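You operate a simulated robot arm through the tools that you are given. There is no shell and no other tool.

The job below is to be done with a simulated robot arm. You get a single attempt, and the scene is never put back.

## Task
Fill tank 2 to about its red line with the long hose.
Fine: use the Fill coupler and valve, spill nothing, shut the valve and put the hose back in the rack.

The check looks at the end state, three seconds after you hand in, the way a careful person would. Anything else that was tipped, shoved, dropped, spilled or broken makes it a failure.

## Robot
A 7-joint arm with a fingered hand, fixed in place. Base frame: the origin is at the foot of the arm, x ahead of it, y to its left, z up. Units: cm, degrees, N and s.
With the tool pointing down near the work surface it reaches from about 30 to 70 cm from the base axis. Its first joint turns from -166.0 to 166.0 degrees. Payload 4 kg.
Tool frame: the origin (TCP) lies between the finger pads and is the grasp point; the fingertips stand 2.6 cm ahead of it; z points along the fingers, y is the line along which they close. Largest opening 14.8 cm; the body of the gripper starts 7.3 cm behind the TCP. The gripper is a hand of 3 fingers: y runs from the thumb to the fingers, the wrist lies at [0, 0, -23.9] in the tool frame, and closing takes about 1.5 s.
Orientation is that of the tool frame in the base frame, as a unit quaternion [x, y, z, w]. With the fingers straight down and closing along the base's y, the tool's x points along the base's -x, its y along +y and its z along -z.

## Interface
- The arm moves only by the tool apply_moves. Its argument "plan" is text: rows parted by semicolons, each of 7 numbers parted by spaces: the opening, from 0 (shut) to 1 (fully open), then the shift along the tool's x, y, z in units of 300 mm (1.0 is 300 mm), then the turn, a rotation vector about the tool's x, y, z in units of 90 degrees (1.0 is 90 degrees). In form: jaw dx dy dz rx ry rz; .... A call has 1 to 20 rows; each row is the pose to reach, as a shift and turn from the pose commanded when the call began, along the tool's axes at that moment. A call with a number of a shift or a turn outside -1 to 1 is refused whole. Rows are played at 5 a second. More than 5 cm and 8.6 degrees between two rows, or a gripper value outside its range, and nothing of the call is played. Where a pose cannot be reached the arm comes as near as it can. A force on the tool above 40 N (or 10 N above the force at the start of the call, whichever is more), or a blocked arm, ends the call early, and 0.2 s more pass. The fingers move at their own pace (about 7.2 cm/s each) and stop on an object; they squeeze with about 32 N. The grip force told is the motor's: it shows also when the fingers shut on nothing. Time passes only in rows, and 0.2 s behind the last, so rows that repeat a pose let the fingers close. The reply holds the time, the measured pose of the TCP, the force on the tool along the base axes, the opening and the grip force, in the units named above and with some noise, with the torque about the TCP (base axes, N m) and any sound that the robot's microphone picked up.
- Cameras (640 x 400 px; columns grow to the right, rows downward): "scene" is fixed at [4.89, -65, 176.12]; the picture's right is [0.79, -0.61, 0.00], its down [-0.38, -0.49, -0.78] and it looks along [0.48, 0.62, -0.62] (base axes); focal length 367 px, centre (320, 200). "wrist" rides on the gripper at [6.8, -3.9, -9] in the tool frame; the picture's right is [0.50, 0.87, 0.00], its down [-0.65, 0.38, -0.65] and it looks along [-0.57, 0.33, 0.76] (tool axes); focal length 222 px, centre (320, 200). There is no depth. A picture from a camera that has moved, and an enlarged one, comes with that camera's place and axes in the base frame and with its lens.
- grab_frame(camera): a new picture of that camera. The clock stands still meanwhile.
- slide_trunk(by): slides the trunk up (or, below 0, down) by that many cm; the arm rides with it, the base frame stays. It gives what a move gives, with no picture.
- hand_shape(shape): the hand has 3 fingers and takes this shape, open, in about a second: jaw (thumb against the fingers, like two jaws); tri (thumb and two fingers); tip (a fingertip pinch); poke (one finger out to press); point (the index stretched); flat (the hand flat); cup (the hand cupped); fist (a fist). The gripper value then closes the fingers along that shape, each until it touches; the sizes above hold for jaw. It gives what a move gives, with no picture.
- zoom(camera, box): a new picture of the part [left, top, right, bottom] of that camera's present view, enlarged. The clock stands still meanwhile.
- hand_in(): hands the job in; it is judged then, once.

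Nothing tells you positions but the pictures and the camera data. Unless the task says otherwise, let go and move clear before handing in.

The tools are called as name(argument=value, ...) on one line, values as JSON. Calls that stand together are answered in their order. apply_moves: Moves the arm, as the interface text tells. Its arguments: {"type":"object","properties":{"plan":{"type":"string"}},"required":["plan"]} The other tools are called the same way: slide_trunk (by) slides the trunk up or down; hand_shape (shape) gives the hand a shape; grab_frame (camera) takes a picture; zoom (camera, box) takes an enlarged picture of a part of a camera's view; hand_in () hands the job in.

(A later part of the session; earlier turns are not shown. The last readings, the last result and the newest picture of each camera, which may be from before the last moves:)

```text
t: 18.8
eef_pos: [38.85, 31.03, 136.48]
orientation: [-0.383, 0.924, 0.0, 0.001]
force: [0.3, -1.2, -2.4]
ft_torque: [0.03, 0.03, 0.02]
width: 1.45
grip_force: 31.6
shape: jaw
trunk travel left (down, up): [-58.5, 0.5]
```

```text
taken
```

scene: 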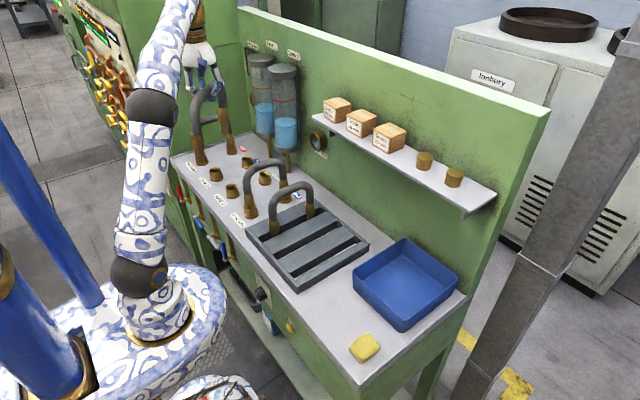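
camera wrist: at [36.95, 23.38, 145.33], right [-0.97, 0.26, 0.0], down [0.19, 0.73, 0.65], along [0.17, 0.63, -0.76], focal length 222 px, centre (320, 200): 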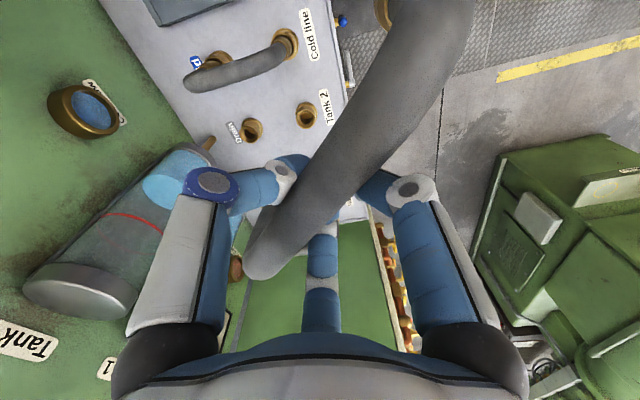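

The hose is now on the diagonal. I'll move outward along it while lowering, keeping the tips well above the couplers.

apply_moves(plan="0 -0.03 0.01 0.04 0 0 0; 0 -0.08 0.03 0.1 0 0 0; 0 -0.14 0.05 0.16 0 0 0; 0 -0.2 0.07 0.22 0 0 0; 0 -0.26 0.085 0.27 0 0 0; 0 -0.31 0.1 0.31 0 0 0; 0 -0.333 0.1 0.333 0 0 0; 0 -0.333 0.1 0.333 0 0 0")

grab_frame(camera="wrist")

zoom(camera="scene", box=[150, 20, 310, 220])

```text
t: 20.6
eef_pos: [43.99, 40.31, 126.47]
orientation: [-0.384, 0.923, 0.0, 0.001]
force: [-0.6, 0.8, -2.6]
ft_torque: [-0.03, 0.01, 0.02]
width: 1.4
grip_force: 32.1
shape: jaw
trunk travel left (down, up): [-58.5, 0.5]
```

```text
taken
camera wrist: at [42.02, 32.65, 135.34], right [-0.97, 0.26, 0.0], down [0.19, 0.73, 0.65], along [0.17, 0.63, -0.76], focal length 222 px, centre (320, 200)
```

wrist: 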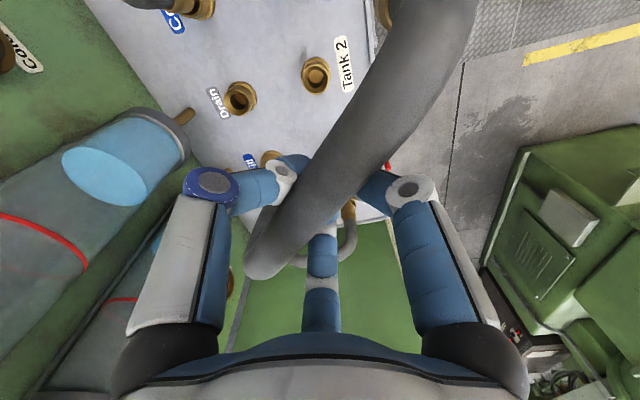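

```text
2.00 times, centred on (230, 120) of scene
camera zoom: at [4.89, -65.0, 176.12], right [0.79, -0.61, 0.0], down [-0.38, -0.49, -0.78], along [0.48, 0.62, -0.62], focal length 734 px, centre (500, 360)
```

zoom: 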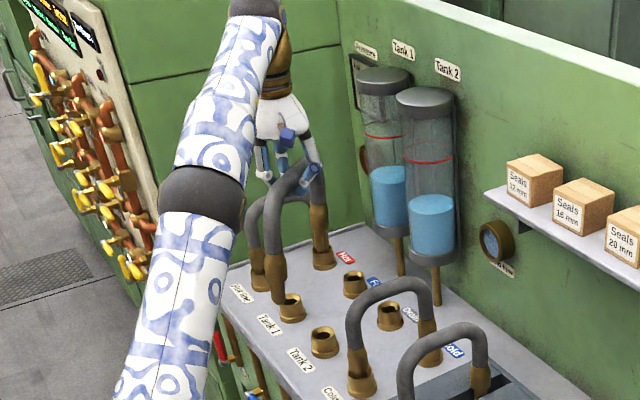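

The arm reaches well here. Combining several wrist views puts the Tank 2 coupler at about (44.8, 40.4, 95.7). I'll zoom for more precise coupler and hose-end positions.

zoom(camera="wrist", box=[180, 0, 420, 200])

zoom(camera="scene", box=[190, 70, 290, 190])

```text
2.00 times, centred on (300, 100) of wrist
camera zoom: at [42.02, 32.65, 135.34], right [-0.97, 0.26, 0.0], down [0.19, 0.73, 0.65], along [0.17, 0.63, -0.76], focal length 444 px, centre (360, 400)
```

zoom: 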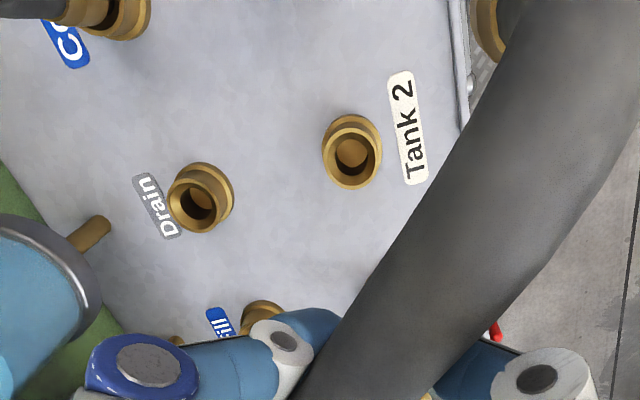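

```text
3.33 times, centred on (240, 130) of scene
camera zoom: at [4.89, -65.0, 176.12], right [0.79, -0.61, 0.0], down [-0.38, -0.49, -0.78], along [0.48, 0.62, -0.62], focal length 1223 px, centre (587, 433)
```

zoom: 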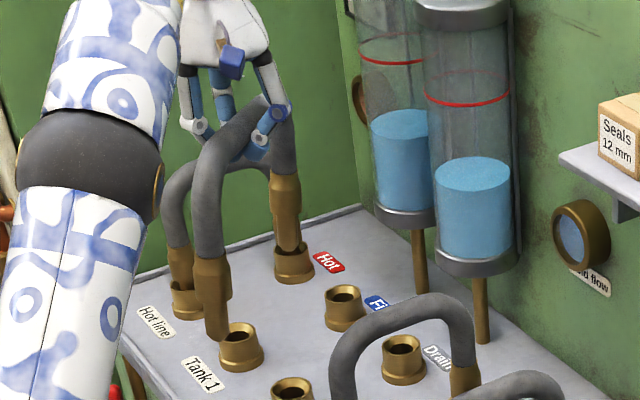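

I'll advance to above the Tank 2–Fill midpoint at (51.6, 47.2), keeping the tips about 6 cm above the couplers, then check alignment.

apply_moves(plan="0 -0.04 -0.002 0.04 0 0 0; 0 -0.1 -0.005 0.09 0 0 0; 0 -0.16 -0.008 0.14 0 0 0; 0 -0.22 -0.011 0.19 0 0 0; 0 -0.28 -0.014 0.24 0 0 0; 0 -0.32 -0.016 0.27 0 0 0; 0 -0.339 -0.017 0.283 0 0 0; 0 -0.339 -0.017 0.283 0 0 0")

grab_frame(camera="wrist")

zoom(camera="scene", box=[190, 70, 310, 220])

```text
t: 22.4
eef_pos: [49.05, 43.98, 116.2]
orientation: [-0.383, 0.924, -0.001, 0.001]
force: [-0.3, 0.4, -2.1]
ft_torque: [-0.01, -0.02, -0.03]
width: 1.46
grip_force: 32.2
shape: jaw
out of reach, approached as far as the arm can: row 2, 3, 4, 5, 6, 7, 8
trunk travel left (down, up): [-58.5, 0.5]
```

```text
taken
camera wrist: at [46.97, 36.41, 125.04], right [-0.97, 0.26, 0.0], down [0.19, 0.73, 0.65], along [0.17, 0.63, -0.76], focal length 222 px, centre (320, 200)
```

wrist: 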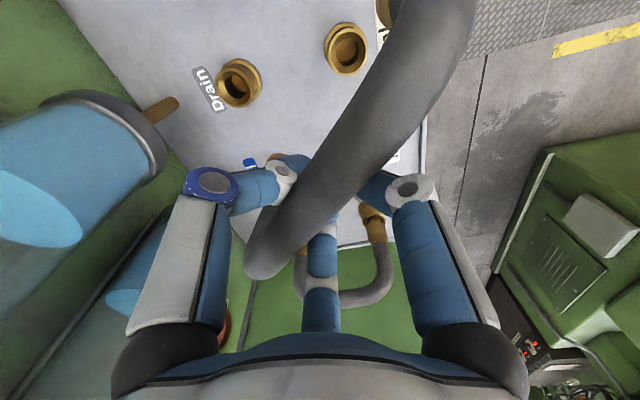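

```text
2.67 times, centred on (250, 145) of scene
camera zoom: at [4.89, -65.0, 176.12], right [0.79, -0.61, 0.0], down [-0.38, -0.49, -0.78], along [0.48, 0.62, -0.62], focal length 979 px, centre (507, 347)
```

zoom: 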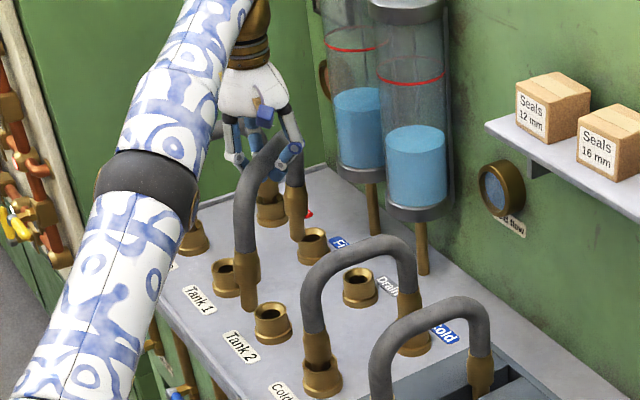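

At this radius the arm runs out of reach with the tool vertical: the hose needs to go to r≈70 cm and it stops at about 66. I'll return the hose to the rack and regrip it with the hand tilted about 20° in the hose's plane, which brings the wrist closer to the base.

apply_moves(plan="0 0.04 0.007 -0.065 0 0 0; 0 0.09 0.015 -0.14 0 0 0; 0 0.14 0.023 -0.22 0 0 0; 0 0.206 0.033 -0.32 0 0 0; 0 0.27 0.015 -0.4 0 0 0; 0 0.34 -0.005 -0.48 0 0 0; 0 0.41 -0.027 -0.55 0 0 0; 0 0.48 -0.05 -0.62 0 0 0; 0 0.53 -0.065 -0.66 0 0 0; 0 0.545 -0.067 -0.673 0 0 0; 0 0.545 -0.067 -0.673 0 0 0")

apply_moves(plan="0 0 0 0 0 0 0.03; 0 0 0 0 0 0 0.08; 0 0 0 0 0 0 0.14; 0 0 0 0 0 0 0.2; 0 0 0 0 0 0 0.26; 0 0 0 0 0 0 0.32; 0 0 0 0 0 0 0.38; 0 0 0 0 0 0 0.44; 0 0 0 0 0 0 0.48; 0 0 0 0 0 0 0.5; 0 0 0 0 0 0 0.5")

```text
t: 24.8
eef_pos: [38.82, 30.94, 136.33]
orientation: [-0.384, 0.923, 0.0, 0.001]
force: [-0.5, -0.3, -3.2]
ft_torque: [0.01, 0.01, -0.02]
width: 1.45
grip_force: 32.4
shape: jaw
trunk travel left (down, up): [-58.5, 0.5]
```

```text
t: 27.2
eef_pos: [38.81, 30.88, 136.41]
orientation: [0.001, 1.0, 0.001, 0.001]
force: [-0.6, 0.5, -3.4]
ft_torque: [0.02, 0.05, -0.02]
width: 1.41
grip_force: 31.4
shape: jaw
trunk travel left (down, up): [-58.5, 0.5]
```

zoom(camera="wrist", box=[330, 240, 430, 360])

apply_moves(plan="0 -0.02 -0.05 0 0 0 0; 0 -0.05 -0.13 0 0 0 0; 0 -0.085 -0.22 -0.003 0 0 0; 0 -0.12 -0.32 -0.006 0 0 0; 0 -0.158 -0.42 -0.008 0 0 0; 0 -0.196 -0.52 -0.01 0 0 0; 0 -0.233 -0.62 -0.012 0 0 0; 0 -0.27 -0.72 -0.015 0 0 0; 0 -0.308 -0.82 -0.018 0 0 0; 0 -0.345 -0.92 -0.02 0 0 0; 0 -0.367 -0.977 -0.02 0 0 0; 0 -0.367 -0.977 -0.02 0 0 0")

```text
3.33 times, centred on (380, 300) of wrist
camera zoom: at [32.11, 26.98, 145.27], right [-0.5, 0.87, 0.0], down [0.65, 0.38, 0.66], along [0.57, 0.33, -0.76], focal length 740 px, centre (120, -133)
```

zoom: 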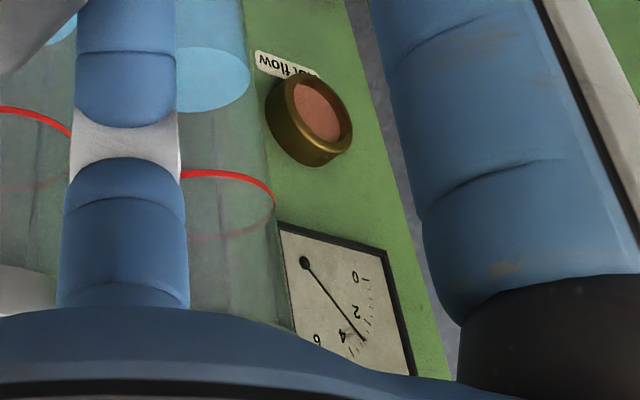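

```text
t: 29.8
eef_pos: [49.82, 1.65, 137.09]
orientation: [-0.001, 1.0, 0.0, 0.001]
force: [-0.2, -0.2, -2.6]
ft_torque: [0.04, 0.01, 0.0]
width: 1.41
grip_force: 32.2
shape: jaw
trunk travel left (down, up): [-58.5, 0.5]
```

The gauge reads about 3 bar. I'm back over the rack and will lower partway, then check the ends against the slot.

apply_moves(plan="0 -0.01 0 0.06 0 0 0; 0 -0.02 0 0.14 0 0 0; 0 -0.038 0 0.23 0 0 0; 0 -0.038 0 0.33 0 0 0; 0 -0.038 0 0.43 0 0 0; 0 -0.038 0 0.53 0 0 0; 0 -0.038 0 0.6 0 0 0; 0 -0.038 0 0.633 0 0 0; 0 -0.038 0 0.633 0 0 0")

zoom(camera="scene", box=[240, 130, 380, 270])

zoom(camera="wrist", box=[240, 0, 480, 200])

```text
t: 31.8
eef_pos: [51.06, 1.69, 118.11]
orientation: [0.0, 1.0, -0.001, 0.001]
force: [0.1, 0.2, -3.3]
ft_torque: [-0.01, 0.02, 0.02]
width: 1.37
grip_force: 32.3
shape: jaw
trunk travel left (down, up): [-58.5, 0.5]
```

```text
2.86 times, centred on (310, 200) of scene
camera zoom: at [4.89, -65.0, 176.12], right [0.79, -0.61, 0.0], down [-0.38, -0.49, -0.78], along [0.48, 0.62, -0.62], focal length 1048 px, centre (349, 200)
```

zoom: 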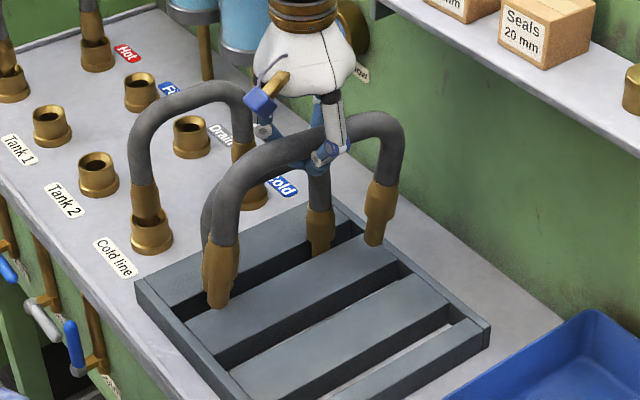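

```text
2.00 times, centred on (360, 100) of wrist
camera zoom: at [44.34, -2.29, 127.03], right [-0.5, 0.87, 0.0], down [0.65, 0.38, 0.66], along [0.57, 0.33, -0.76], focal length 444 px, centre (240, 400)
```

zoom: 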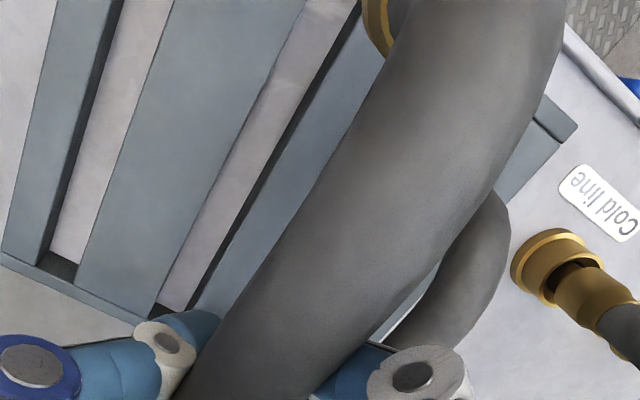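

Held like this, the hose hangs tilted a few degrees, so my first grip was slightly off-centre and too low. I'll shift 1 cm in +x so the tips meet the slot where they were, and lower it slowly.

apply_moves(plan="0 -0.015 0 0.02 0 0 0; 0 -0.033 0 0.05 0 0 0; 0 -0.033 0 0.09 0 0 0; 0 -0.033 0 0.13 0 0 0; 0 -0.033 0 0.16 0 0 0; 0 -0.033 0 0.19 0 0 0; 0 -0.033 0 0.21 0 0 0; 0 -0.033 0 0.225 0 0 0; 0 -0.033 0 0.235 0 0 0; 0 -0.033 0 0.235 0 0 0")

zoom(camera="scene", box=[240, 130, 380, 270])

grab_frame(camera="wrist")

```text
t: 34.0
eef_pos: [51.98, 1.64, 111.01]
orientation: [-0.001, 1.0, 0.0, 0.0]
force: [-1.6, -0.9, -1.2]
ft_torque: [0.02, 0.02, -0.01]
width: 1.32
grip_force: 32.1
shape: jaw
trunk travel left (down, up): [-58.5, 0.5]
```

```text
2.86 times, centred on (310, 200) of scene
camera zoom: at [4.89, -65.0, 176.12], right [0.79, -0.61, 0.0], down [-0.38, -0.49, -0.78], along [0.48, 0.62, -0.62], focal length 1048 px, centre (349, 200)
```

zoom: 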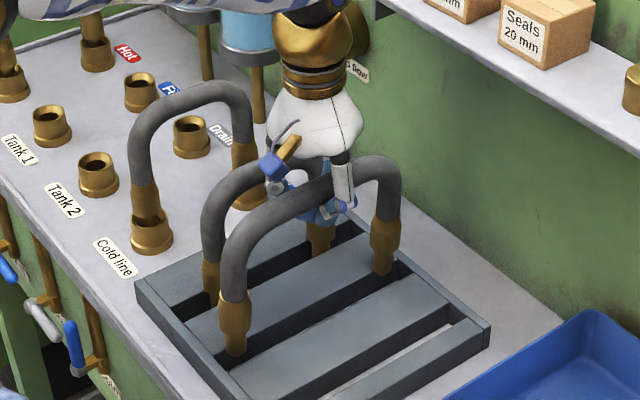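

```text
taken
camera wrist: at [45.35, -2.26, 119.94], right [-0.5, 0.87, 0.0], down [0.65, 0.38, 0.66], along [0.57, 0.33, -0.76], focal length 222 px, centre (320, 200)
```

wrist: 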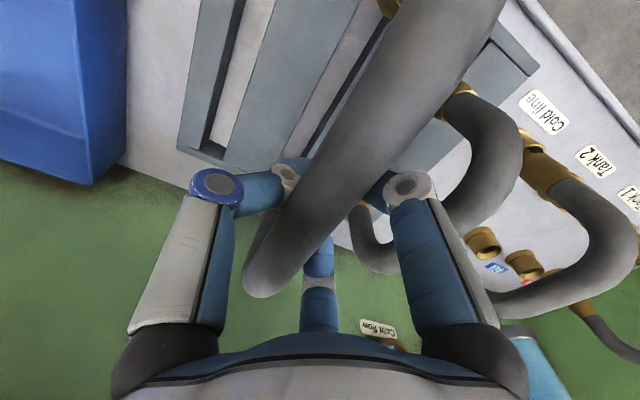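

The ends are in the slot but still about 1.5 cm above their seat. I'll lower a little further, watching the force.

apply_moves(plan="0 0 0 0.012 0 0 0; 0 0 0 0.024 0 0 0; 0 0 0 0.036 0 0 0; 0 0 0 0.046 0 0 0; 0 0 0 0.052 0 0 0; 0 0 0 0.052 0 0 0")

zoom(camera="scene", box=[240, 130, 380, 270])

```text
t: 35.4
eef_pos: [52.04, 1.74, 109.43]
orientation: [-0.002, 1.0, 0.0, 0.001]
force: [0.7, -0.4, -1.5]
ft_torque: [0.03, -0.02, -0.04]
width: 1.33
grip_force: 31.9
shape: jaw
trunk travel left (down, up): [-58.5, 0.5]
```

```text
2.86 times, centred on (310, 200) of scene
camera zoom: at [4.89, -65.0, 176.12], right [0.79, -0.61, 0.0], down [-0.38, -0.49, -0.78], along [0.48, 0.62, -0.62], focal length 1048 px, centre (349, 200)
```

zoom: 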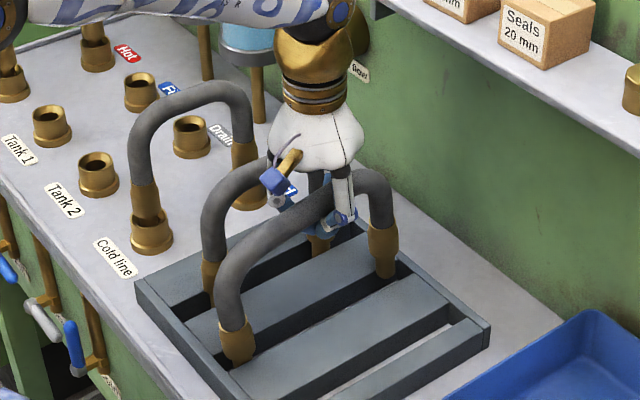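

The front end has seated and the back end is about 1 cm up. I'll release gently so it settles, then back off a little.

apply_moves(plan="0.12 0 0 0 0 0 0; 0.18 0 0 0 0 0 0; 0.25 0 0 0 0 0 0; 0.32 0 0 0 0 0 0; 0.38 0 0 0 0 0 0; 0.38 0 0 0 0 0 0; 0.38 0 0 0 0 0 0")

zoom(camera="scene", box=[240, 130, 380, 270])

grab_frame(camera="wrist")

```text
t: 37.0
eef_pos: [52.21, 1.77, 109.47]
orientation: [0.0, 1.0, 0.0, 0.002]
force: [0.5, 0.6, 0.7]
ft_torque: [-0.04, 0.0, 0.0]
width: 5.55
grip_force: 0.1
shape: jaw
trunk travel left (down, up): [-58.5, 0.5]
```

```text
2.86 times, centred on (310, 200) of scene
camera zoom: at [4.89, -65.0, 176.12], right [0.79, -0.61, 0.0], down [-0.38, -0.49, -0.78], along [0.48, 0.62, -0.62], focal length 1048 px, centre (349, 200)
```

zoom: 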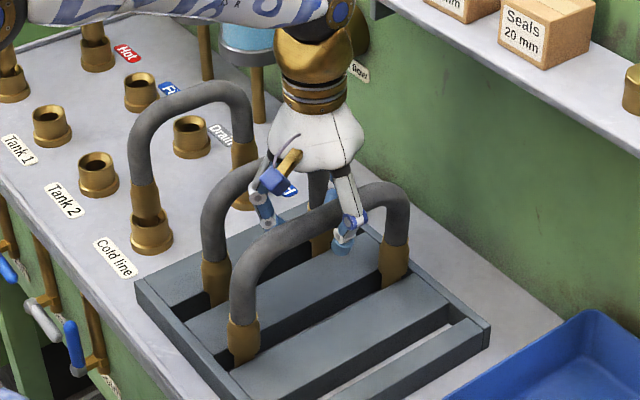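

```text
taken
camera wrist: at [45.38, -2.29, 118.36], right [-0.5, 0.87, 0.0], down [0.65, 0.38, 0.66], along [0.57, 0.33, -0.76], focal length 222 px, centre (320, 200)
```

wrist: 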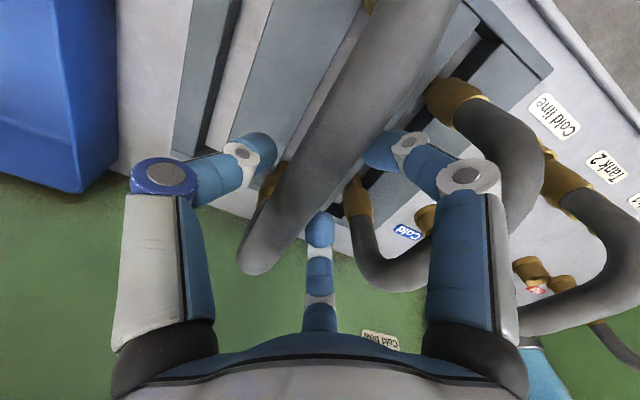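

The hose has settled back in its slot. The fingers hook under the tube, so a tilted grip would tip it. Instead I'll regrip vertically but about 3.3 cm nearer the base, which brings the target within reach. First I'll locate the hose ends in the wrist view.

zoom(camera="wrist", box=[220, 0, 460, 150])

zoom(camera="wrist", box=[220, 140, 380, 300])

zoom(camera="scene", box=[270, 170, 350, 270])

```text
2.67 times, centred on (340, 75) of wrist
camera zoom: at [45.38, -2.29, 118.36], right [-0.5, 0.87, 0.0], down [0.65, 0.38, 0.66], along [0.57, 0.33, -0.76], focal length 592 px, centre (267, 533)
```

zoom: 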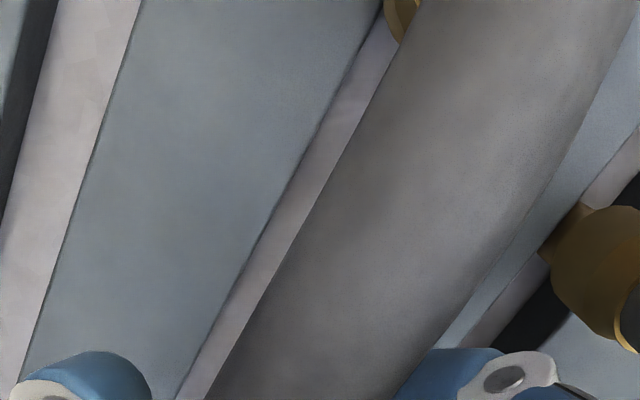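

```text
2.50 times, centred on (300, 220) of wrist
camera zoom: at [45.38, -2.29, 118.36], right [-0.5, 0.87, 0.0], down [0.65, 0.38, 0.66], along [0.57, 0.33, -0.76], focal length 555 px, centre (370, 150)
```

zoom: 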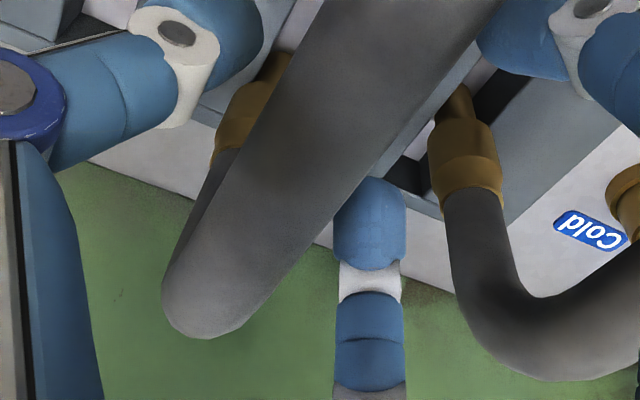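

```text
4.00 times, centred on (310, 220) of scene
camera zoom: at [4.89, -65.0, 176.12], right [0.79, -0.61, 0.0], down [-0.38, -0.49, -0.78], along [0.48, 0.62, -0.62], focal length 1468 px, centre (360, 120)
```

zoom: 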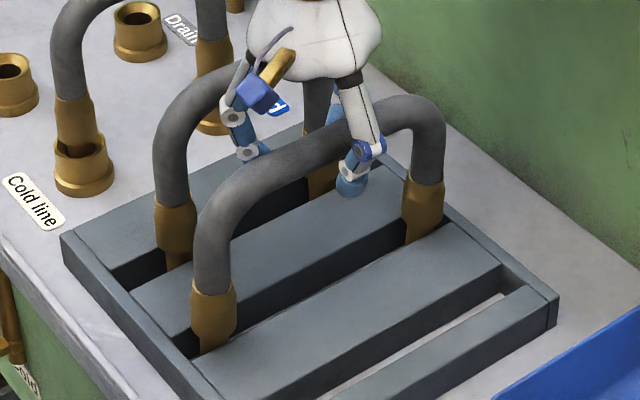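

The hose is upright and centred near x≈51.5. I'll rise slightly, shift the grip point back to x≈48, and set the height so the tube sits at the pads.

apply_moves(plan="0.38 0 0 -0.05 0 0 0; 0.38 0 0 -0.1 0 0 0; 0.38 0.05 0 -0.12 0 0 0; 0.38 0.1 0 -0.12 0 0 0; 0.38 0.137 0 -0.12 0 0 0; 0.38 0.137 0 -0.09 0 0 0; 0.38 0.137 0 -0.06 0 0 0; 0.38 0.137 0 -0.052 0 0 0; 0.38 0.137 0 -0.052 0 0 0")

zoom(camera="scene", box=[260, 150, 360, 270])

grab_frame(camera="wrist")

```text
t: 39.0
eef_pos: [48.05, 1.72, 111.03]
orientation: [-0.001, 1.0, 0.001, 0.001]
force: [-0.1, 0.2, 0.3]
ft_torque: [0.0, -0.01, -0.03]
width: 5.57
grip_force: 0.0
shape: jaw
trunk travel left (down, up): [-58.5, 0.5]
```

```text
3.33 times, centred on (310, 210) of scene
camera zoom: at [4.89, -65.0, 176.12], right [0.79, -0.61, 0.0], down [-0.38, -0.49, -0.78], along [0.48, 0.62, -0.62], focal length 1223 px, centre (353, 167)
```

zoom: 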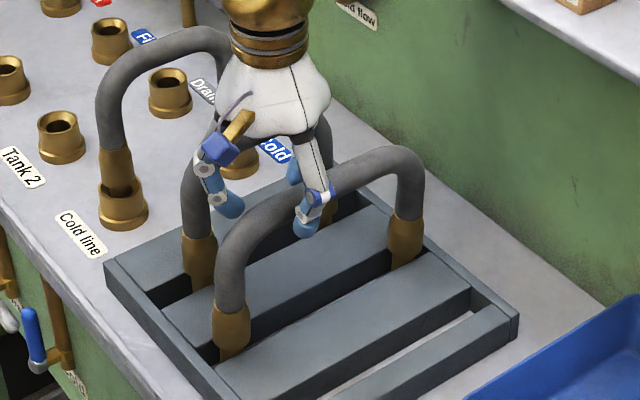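

```text
taken
camera wrist: at [41.26, -2.31, 119.89], right [-0.5, 0.87, 0.0], down [0.65, 0.38, 0.66], along [0.57, 0.33, -0.76], focal length 222 px, centre (320, 200)
```

wrist: 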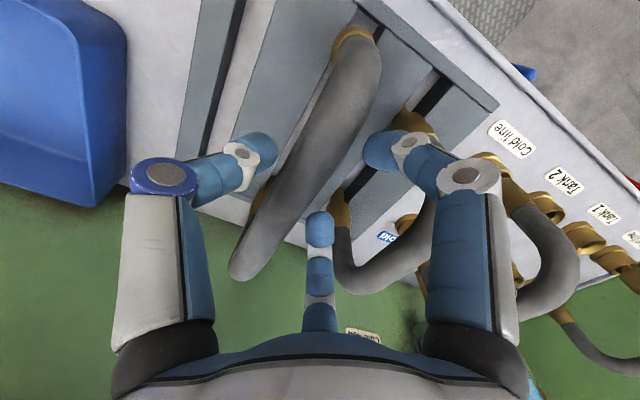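

The hose sits at y≈0.9, a bit to one side of the hand. I'll shift 0.7 cm to centre on it, then close.

apply_moves(plan="0.38 0 -0.012 0 0 0 0; 0.38 0 -0.024 0 0 0 0; 0.38 0 -0.024 0 0 0 0; 0.3 0 -0.024 0 0 0 0; 0.2 0 -0.024 0 0 0 0; 0.1 0 -0.024 0 0 0 0; 0 0 -0.024 0 0 0 0; 0 0 -0.024 0 0 0 0; 0 0 -0.024 0 0 0 0; 0 0 -0.024 0 0 0 0; 0 0 -0.024 0 0 0 0")

zoom(camera="scene", box=[260, 150, 360, 270])

grab_frame(camera="wrist")

```text
t: 41.4
eef_pos: [48.04, 0.98, 111.06]
orientation: [0.0, 1.0, 0.0, 0.001]
force: [0.6, -0.6, -0.6]
ft_torque: [-0.12, -0.04, -0.02]
width: 2.52
grip_force: 32.5
shape: jaw
trunk travel left (down, up): [-58.5, 0.5]
```

```text
3.33 times, centred on (310, 210) of scene
camera zoom: at [4.89, -65.0, 176.12], right [0.79, -0.61, 0.0], down [-0.38, -0.49, -0.78], along [0.48, 0.62, -0.62], focal length 1223 px, centre (353, 167)
```

zoom: 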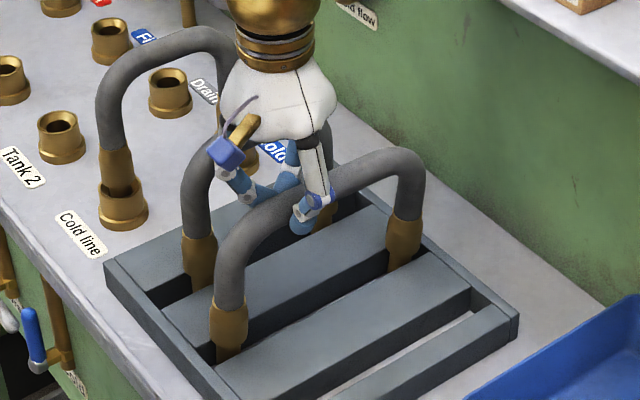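

```text
taken
camera wrist: at [41.3, -3.01, 119.89], right [-0.5, 0.87, 0.0], down [0.65, 0.38, 0.66], along [0.57, 0.33, -0.76], focal length 222 px, centre (320, 200)
```

wrist: 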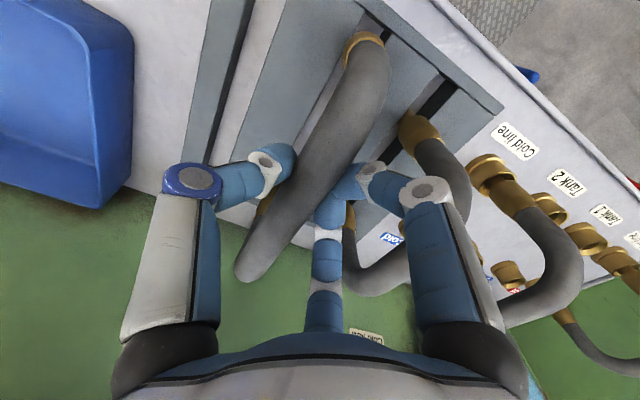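

This grip is a proper pinch on the tube (2.5 cm wide) and the hose stays upright. I'll lift slowly and check for tilt.

apply_moves(plan="0 0 0 -0.02 0 0 0; 0 0 0 -0.05 0 0 0; 0 0 0 -0.09 0 0 0; 0 0 0 -0.14 0 0 0; 0 0 0 -0.2 0 0 0; 0 0 0 -0.27 0 0 0; 0 0 0 -0.33 0 0 0; 0 0 0 -0.33 0 0 0")

zoom(camera="scene", box=[240, 110, 380, 250])

grab_frame(camera="wrist")

```text
t: 43.2
eef_pos: [47.88, 0.8, 120.85]
orientation: [-0.001, 1.0, 0.0, 0.001]
force: [0.5, -0.3, -3.4]
ft_torque: [-0.01, 0.1, 0.01]
width: 2.43
grip_force: 32.1
shape: jaw
trunk travel left (down, up): [-58.5, 0.5]
```

```text
2.86 times, centred on (310, 180) of scene
camera zoom: at [4.89, -65.0, 176.12], right [0.79, -0.61, 0.0], down [-0.38, -0.49, -0.78], along [0.48, 0.62, -0.62], focal length 1048 px, centre (349, 257)
```

zoom: 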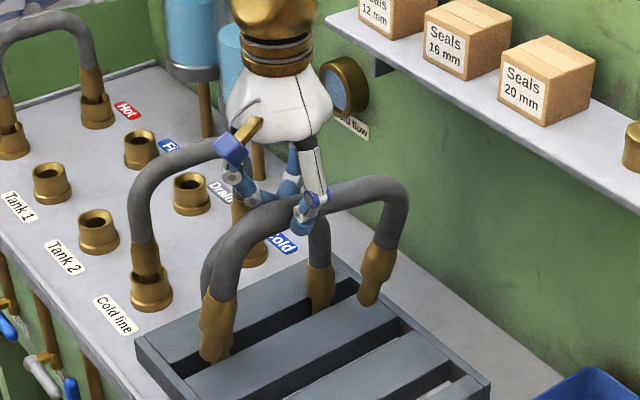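

```text
taken
camera wrist: at [41.2, -3.1, 129.71], right [-0.5, 0.87, 0.0], down [0.65, 0.38, 0.66], along [0.57, 0.33, -0.76], focal length 222 px, centre (320, 200)
```

wrist: 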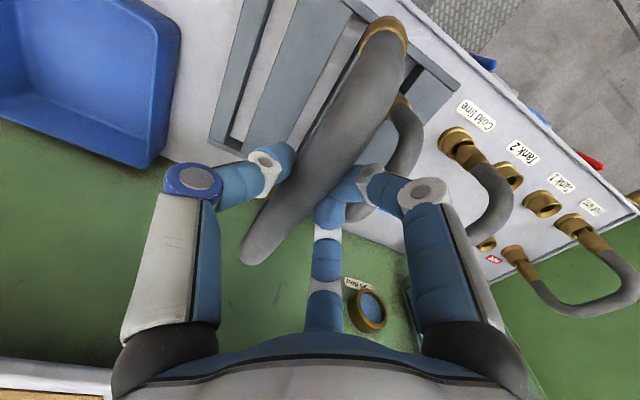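

The hose swung about 10° because the off-centre grip lets it pivot. I'll wait briefly to see whether it has stopped moving.

apply_moves(plan="0 0 0 0 0 0 0; 0 0 0 0 0 0 0; 0 0 0 0 0 0 0; 0 0 0 0 0 0 0; 0 0 0 0 0 0 0; 0 0 0 0 0 0 0; 0 0 0 0 0 0 0; 0 0 0 0 0 0 0; 0 0 0 0 0 0 0; 0 0 0 0 0 0 0")

zoom(camera="scene", box=[240, 110, 380, 250])

```text
t: 45.4
eef_pos: [47.95, 0.86, 120.8]
orientation: [-0.001, 1.0, 0.0, 0.001]
force: [0.6, 0.1, -2.7]
ft_torque: [0.01, 0.1, -0.01]
width: 2.42
grip_force: 32.3
shape: jaw
trunk travel left (down, up): [-58.5, 0.5]
```

```text
2.86 times, centred on (310, 180) of scene
camera zoom: at [4.89, -65.0, 176.12], right [0.79, -0.61, 0.0], down [-0.38, -0.49, -0.78], along [0.48, 0.62, -0.62], focal length 1048 px, centre (349, 257)
```

zoom: 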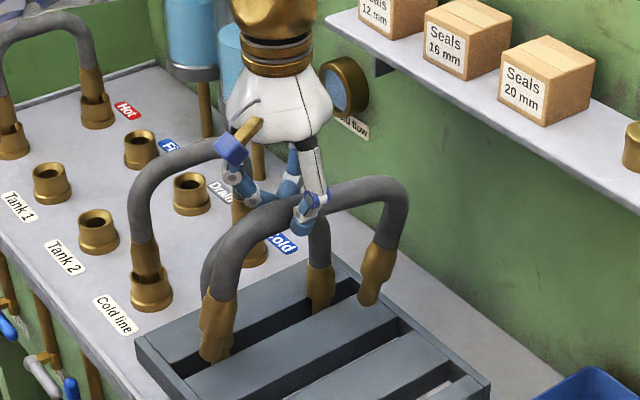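

It's holding steady at about 10° of tilt. Tilting the tool about 10° the other way makes the hose vertical and also brings the wrist inward, which helps reach. I'll do that while rising.

apply_moves(plan="0 0 0 -0.03 0 -0.02 0; 0 0 0 -0.07 0 -0.05 0; 0 0 0 -0.11 0 -0.08 0; 0 0 0 -0.15 0 -0.105 0; 0 0 0 -0.17 0 -0.111 0; 0 0 0 -0.17 0 -0.111 0")

zoom(camera="scene", box=[230, 80, 370, 220])

grab_frame(camera="wrist")

```text
t: 46.8
eef_pos: [47.9, 0.91, 126.06]
orientation: [0.0, 0.996, 0.0, 0.089]
force: [0.3, 0.1, -3.4]
ft_torque: [0.0, 0.11, -0.03]
width: 2.43
grip_force: 32.2
shape: jaw
trunk travel left (down, up): [-58.5, 0.5]
```

```text
2.86 times, centred on (300, 150) of scene
camera zoom: at [4.89, -65.0, 176.12], right [0.79, -0.61, 0.0], down [-0.38, -0.49, -0.78], along [0.48, 0.62, -0.62], focal length 1048 px, centre (377, 343)
```

zoom: 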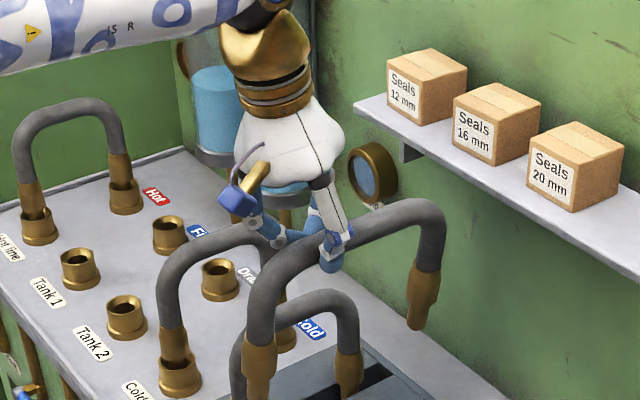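

```text
taken
camera wrist: at [39.73, -3.05, 133.55], right [-0.49, 0.87, -0.09], down [0.53, 0.38, 0.76], along [0.69, 0.33, -0.64], focal length 222 px, centre (320, 200)
```

wrist: 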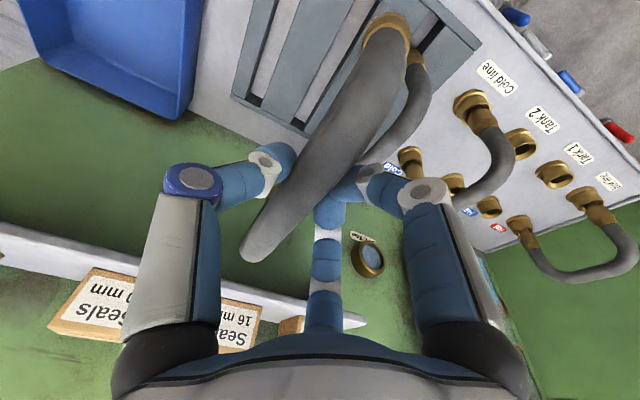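

The hose still looks a little off vertical. I'll measure it at higher zoom before moving on.

zoom(camera="scene", box=[270, 120, 350, 220])

zoom(camera="scene", box=[300, 120, 350, 180])

zoom(camera="scene", box=[270, 170, 320, 230])

zoom(camera="wrist", box=[220, 0, 460, 280])

```text
4.00 times, centred on (310, 170) of scene
camera zoom: at [4.89, -65.0, 176.12], right [0.79, -0.61, 0.0], down [-0.38, -0.49, -0.78], along [0.48, 0.62, -0.62], focal length 1468 px, centre (360, 320)
```

zoom: 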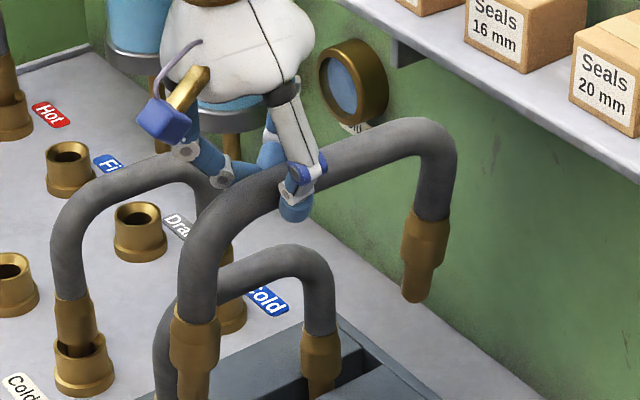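

```text
6.67 times, centred on (325, 150) of scene
camera zoom: at [4.89, -65.0, 176.12], right [0.79, -0.61, 0.0], down [-0.38, -0.49, -0.78], along [0.48, 0.62, -0.62], focal length 2446 px, centre (287, 533)
```

zoom: 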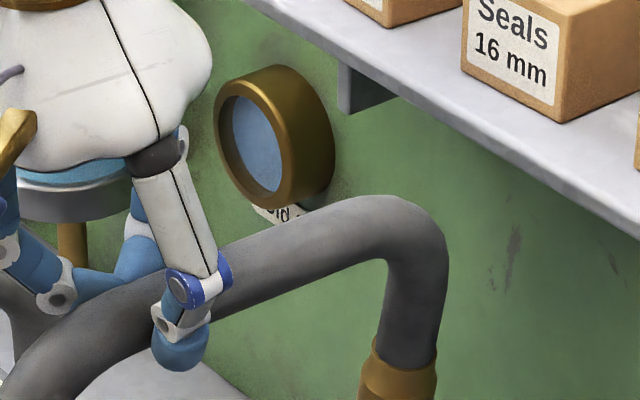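

```text
6.67 times, centred on (295, 200) of scene
camera zoom: at [4.89, -65.0, 176.12], right [0.79, -0.61, 0.0], down [-0.38, -0.49, -0.78], along [0.48, 0.62, -0.62], focal length 2446 px, centre (487, 200)
```

zoom: 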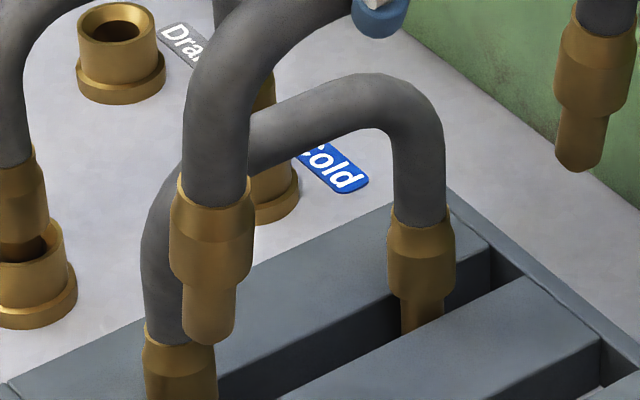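

```text
1.43 times, centred on (340, 140) of wrist
camera zoom: at [39.73, -3.05, 133.55], right [-0.49, 0.87, -0.09], down [0.53, 0.38, 0.76], along [0.69, 0.33, -0.64], focal length 317 px, centre (291, 286)
```

zoom: 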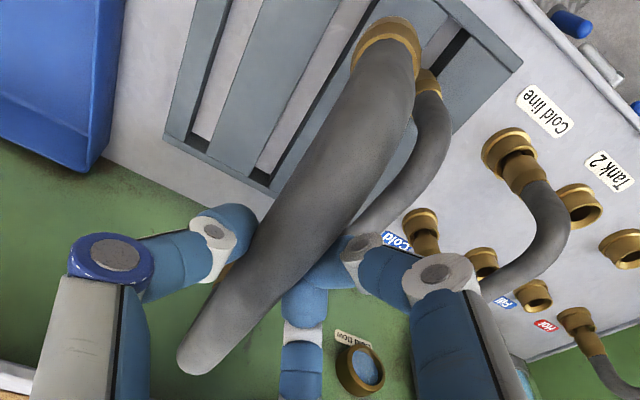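

Relative to the rack pose the hose is level end to end; the apparent lean is mostly roll about the tube. I'll check that again after turning 45°. For now I'll rise and carry it over to the left at height.

apply_moves(plan="0 -0.01 0 -0.055 0 0 0; 0 -0.025 0 -0.14 0 0 0; 0 -0.042 0 -0.235 0 0 0; 0 -0.055 0 -0.305 0 0 0; 0 -0.045 0.04 -0.33 0 0 0; 0 -0.02 0.12 -0.336 0 0 0; 0 0.012 0.21 -0.342 0 0 0; 0 0.047 0.305 -0.348 0 0 0; 0 0.082 0.4 -0.354 0 0 0; 0 0.117 0.495 -0.361 0 0 0; 0 0.152 0.59 -0.367 0 0 0; 0 0.187 0.685 -0.373 0 0 0; 0 0.222 0.78 -0.379 0 0 0; 0 0.257 0.87 -0.385 0 0 0; 0 0.285 0.94 -0.39 0 0 0; 0 0.302 0.983 -0.393 0 0 0; 0 0.302 0.983 -0.393 0 0 0")

grab_frame(camera="scene")

```text
t: 50.4
eef_pos: [36.76, 30.4, 136.18]
orientation: [-0.001, 0.996, 0.001, 0.088]
force: [-0.5, 0.5, -3.6]
ft_torque: [-0.02, 0.13, 0.02]
width: 2.44
grip_force: 31.6
shape: jaw
trunk travel left (down, up): [-58.5, 0.5]
```

```text
taken
```

scene: 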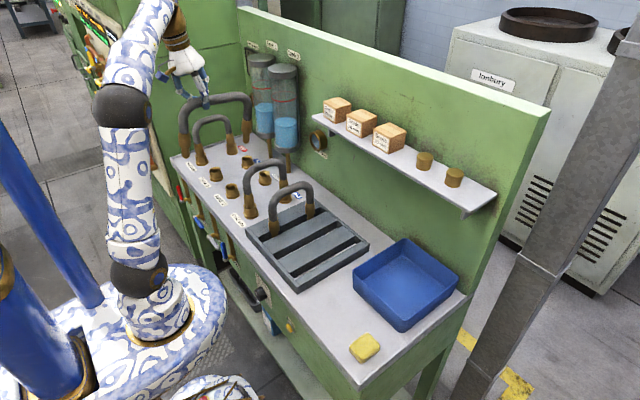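

Turning the hose 45° about the vertical axis now.

apply_moves(plan="0 0 0 0 -0.005 0 -0.03; 0 0 0 0 -0.014 0 -0.079; 0 0 0 0 -0.025 0 -0.138; 0 0 0 0 -0.035 0 -0.197; 0 0 0 0 -0.046 0 -0.256; 0 0 0 0 -0.057 0 -0.315; 0 0 0 0 -0.067 0 -0.374; 0 0 0 0 -0.078 0 -0.433; 0 0 0 0 -0.085 0 -0.473; 0 0 0 0 -0.0885 0 -0.492; 0 0 0 0 -0.0885 0 -0.492")

zoom(camera="scene", box=[150, 50, 270, 190])

grab_frame(camera="wrist")

```text
t: 52.8
eef_pos: [36.87, 30.36, 135.99]
orientation: [-0.382, 0.92, 0.034, 0.081]
force: [0.2, -0.5, -4.1]
ft_torque: [-0.09, 0.07, 0.04]
width: 2.43
grip_force: 31.9
shape: jaw
trunk travel left (down, up): [-58.5, 0.5]
```

```text
2.86 times, centred on (210, 120) of scene
camera zoom: at [4.89, -65.0, 176.12], right [0.79, -0.61, 0.0], down [-0.38, -0.49, -0.78], along [0.48, 0.62, -0.62], focal length 1048 px, centre (634, 429)
```

zoom: 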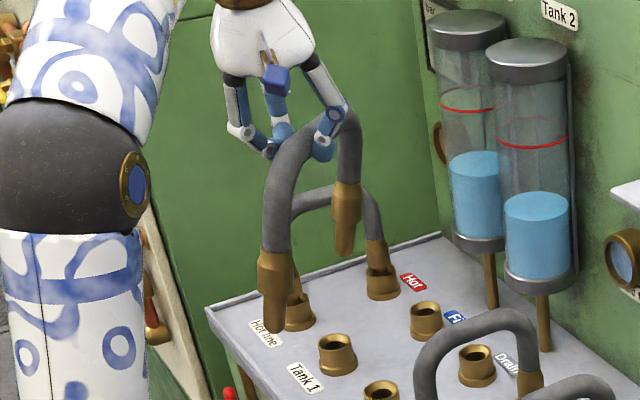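

```text
taken
camera wrist: at [33.91, 21.69, 143.58], right [-0.96, 0.26, -0.09], down [0.11, 0.64, 0.76], along [0.26, 0.72, -0.64], focal length 222 px, centre (320, 200)
```

wrist: 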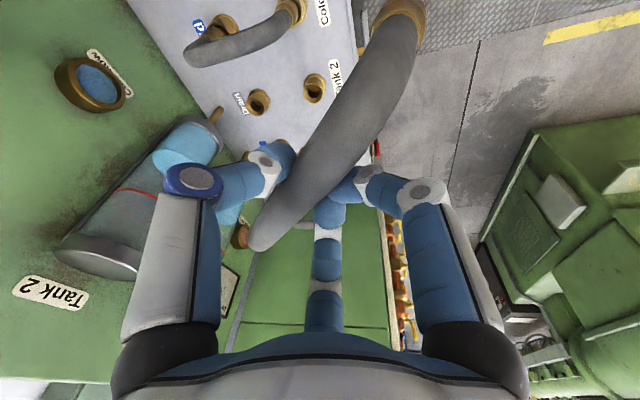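

Comparing the two headings, the hose is rolled about 12° around its tube axis and has almost no pitch. I'll roll the hand back by that amount to make the ends vertical.

apply_moves(plan="0 0 0 0 0.03 0 -0.0054; 0 0 0 0 0.07 0 -0.0126; 0 0 0 0 0.11 0 -0.0198; 0 0 0 0 0.1367 0 -0.0246; 0 0 0 0 0.1367 0 -0.0246")

zoom(camera="scene", box=[150, 50, 270, 190])

zoom(camera="scene", box=[190, 100, 250, 170])

```text
t: 54.0
eef_pos: [36.9, 30.38, 136.01]
orientation: [-0.388, 0.911, -0.066, 0.123]
force: [-0.6, -0.4, -2.5]
ft_torque: [-0.09, 0.11, 0.0]
width: 2.42
grip_force: 32.1
shape: jaw
trunk travel left (down, up): [-58.5, 0.5]
```

```text
2.86 times, centred on (210, 120) of scene
camera zoom: at [4.89, -65.0, 176.12], right [0.79, -0.61, 0.0], down [-0.38, -0.49, -0.78], along [0.48, 0.62, -0.62], focal length 1048 px, centre (634, 429)
```

zoom: 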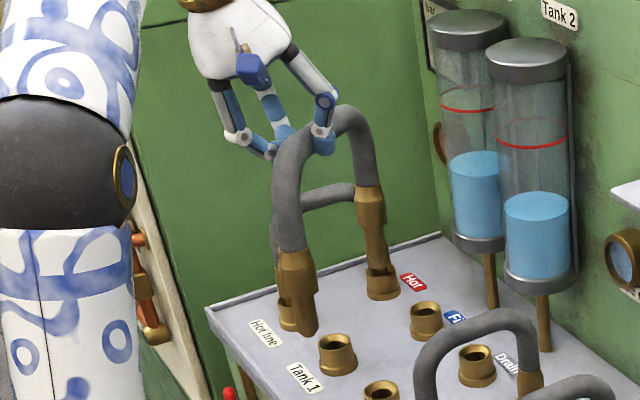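

```text
5.71 times, centred on (220, 135) of scene
camera zoom: at [4.89, -65.0, 176.12], right [0.79, -0.61, 0.0], down [-0.38, -0.49, -0.78], along [0.48, 0.62, -0.62], focal length 2097 px, centre (891, 571)
```

zoom: 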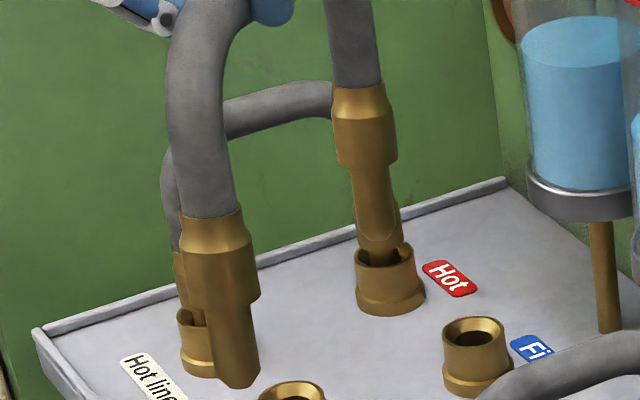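

The ends now hang close to vertical. I'll move outward along the diagonal and partway down toward the couplers.

apply_moves(plan="0 -0.03 0.013 0.045 0 0 0; 0 -0.08 0.034 0.119 0 0 0; 0 -0.135 0.058 0.2 0 0 0; 0 -0.19 0.082 0.283 0 0 0; 0 -0.245 0.106 0.364 0 0 0; 0 -0.295 0.127 0.44 0 0 0; 0 -0.33 0.142 0.491 0 0 0; 0 -0.3457 0.1489 0.5143 0 0 0; 0 -0.3457 0.1489 0.5143 0 0 0")

zoom(camera="scene", box=[190, 80, 290, 200])

grab_frame(camera="wrist")

```text
t: 56.0
eef_pos: [44.93, 40.7, 122.03]
orientation: [-0.388, 0.911, -0.067, 0.123]
force: [-0.1, 1.0, -3.5]
ft_torque: [-0.08, 0.09, -0.01]
width: 2.43
grip_force: 31.7
shape: jaw
trunk travel left (down, up): [-58.5, 0.5]
```

```text
3.33 times, centred on (240, 140) of scene
camera zoom: at [4.89, -65.0, 176.12], right [0.79, -0.61, 0.0], down [-0.38, -0.49, -0.78], along [0.48, 0.62, -0.62], focal length 1223 px, centre (587, 400)
```

zoom: 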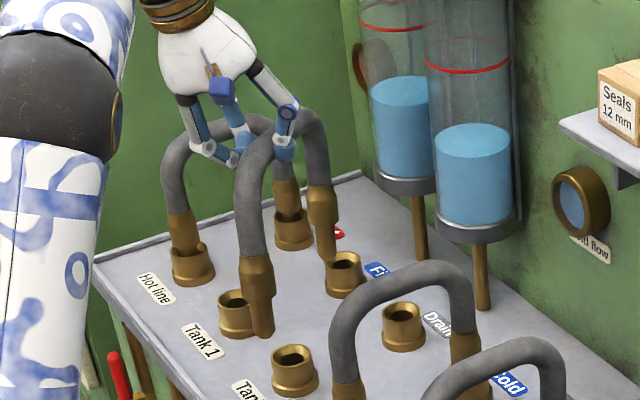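

```text
taken
camera wrist: at [40.68, 33.25, 130.18], right [-0.93, 0.24, -0.27], down [0.0, 0.75, 0.66], along [0.36, 0.62, -0.7], focal length 222 px, centre (320, 200)
```

wrist: 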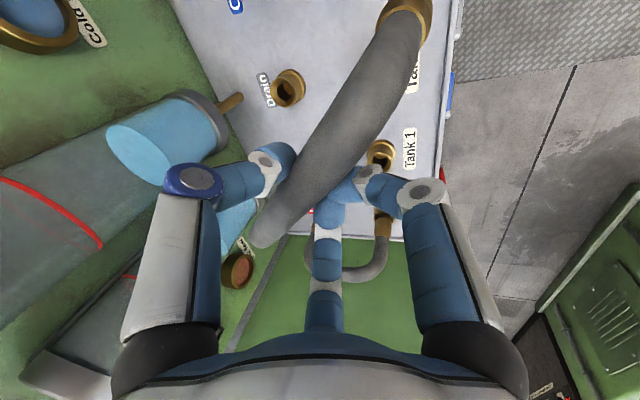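

The hose ends are heading onto Tank 2 and Fill. The wrist view shows Drain and Tank 1, whose midpoint is also the centre of my target pair, so I'll measure those precisely.

zoom(camera="wrist", box=[240, 50, 420, 200])

zoom(camera="scene", box=[200, 130, 270, 200])

```text
2.67 times, centred on (330, 125) of wrist
camera zoom: at [40.68, 33.25, 130.18], right [-0.93, 0.24, -0.27], down [0.0, 0.75, 0.66], along [0.36, 0.62, -0.7], focal length 592 px, centre (293, 400)
```

zoom: 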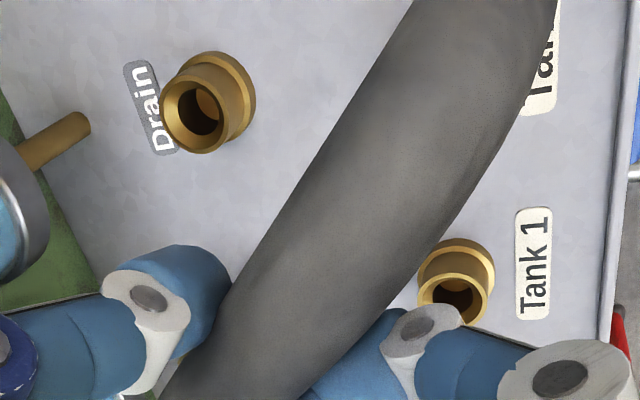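

```text
5.71 times, centred on (235, 165) of scene
camera zoom: at [4.89, -65.0, 176.12], right [0.79, -0.61, 0.0], down [-0.38, -0.49, -0.78], along [0.48, 0.62, -0.62], focal length 2097 px, centre (806, 400)
```

zoom: 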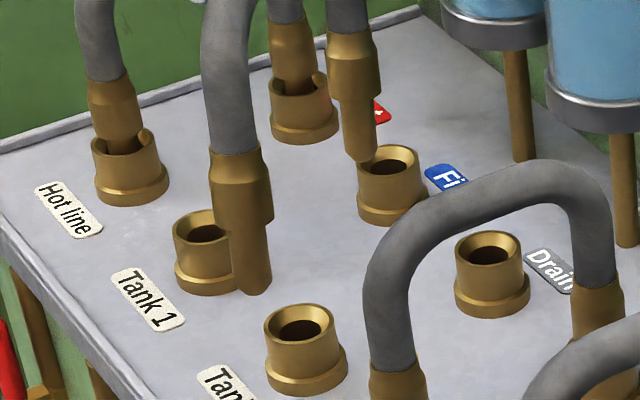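

The hose has drifted about 8° in pitch, with the back end low. I'll tilt the hand to compensate, hold, and check whether it stays put.

apply_moves(plan="0 0 0 0 0.0012 -0.031 0.0067; 0 0 0 0 0.0025 -0.062 0.0134; 0 0 0 0 0.0037 -0.0922 0.02; 0 0 0 0 0.0037 -0.0922 0.02; 0 0 0 0 0.0037 -0.0922 0.02")

zoom(camera="scene", box=[190, 110, 270, 200])

```text
t: 57.2
eef_pos: [44.96, 40.7, 122.0]
orientation: [-0.378, 0.905, -0.038, 0.19]
force: [-0.4, 0.6, -3.0]
ft_torque: [-0.1, 0.13, -0.01]
width: 2.42
grip_force: 31.6
shape: jaw
trunk travel left (down, up): [-58.5, 0.5]
```

```text
4.44 times, centred on (230, 155) of scene
camera zoom: at [4.89, -65.0, 176.12], right [0.79, -0.61, 0.0], down [-0.38, -0.49, -0.78], along [0.48, 0.62, -0.62], focal length 1631 px, centre (720, 400)
```

zoom: 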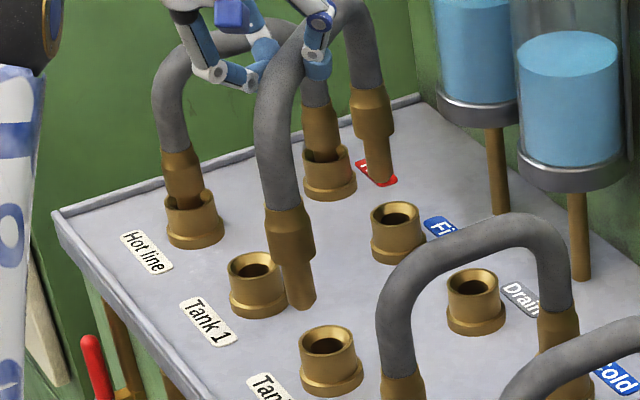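

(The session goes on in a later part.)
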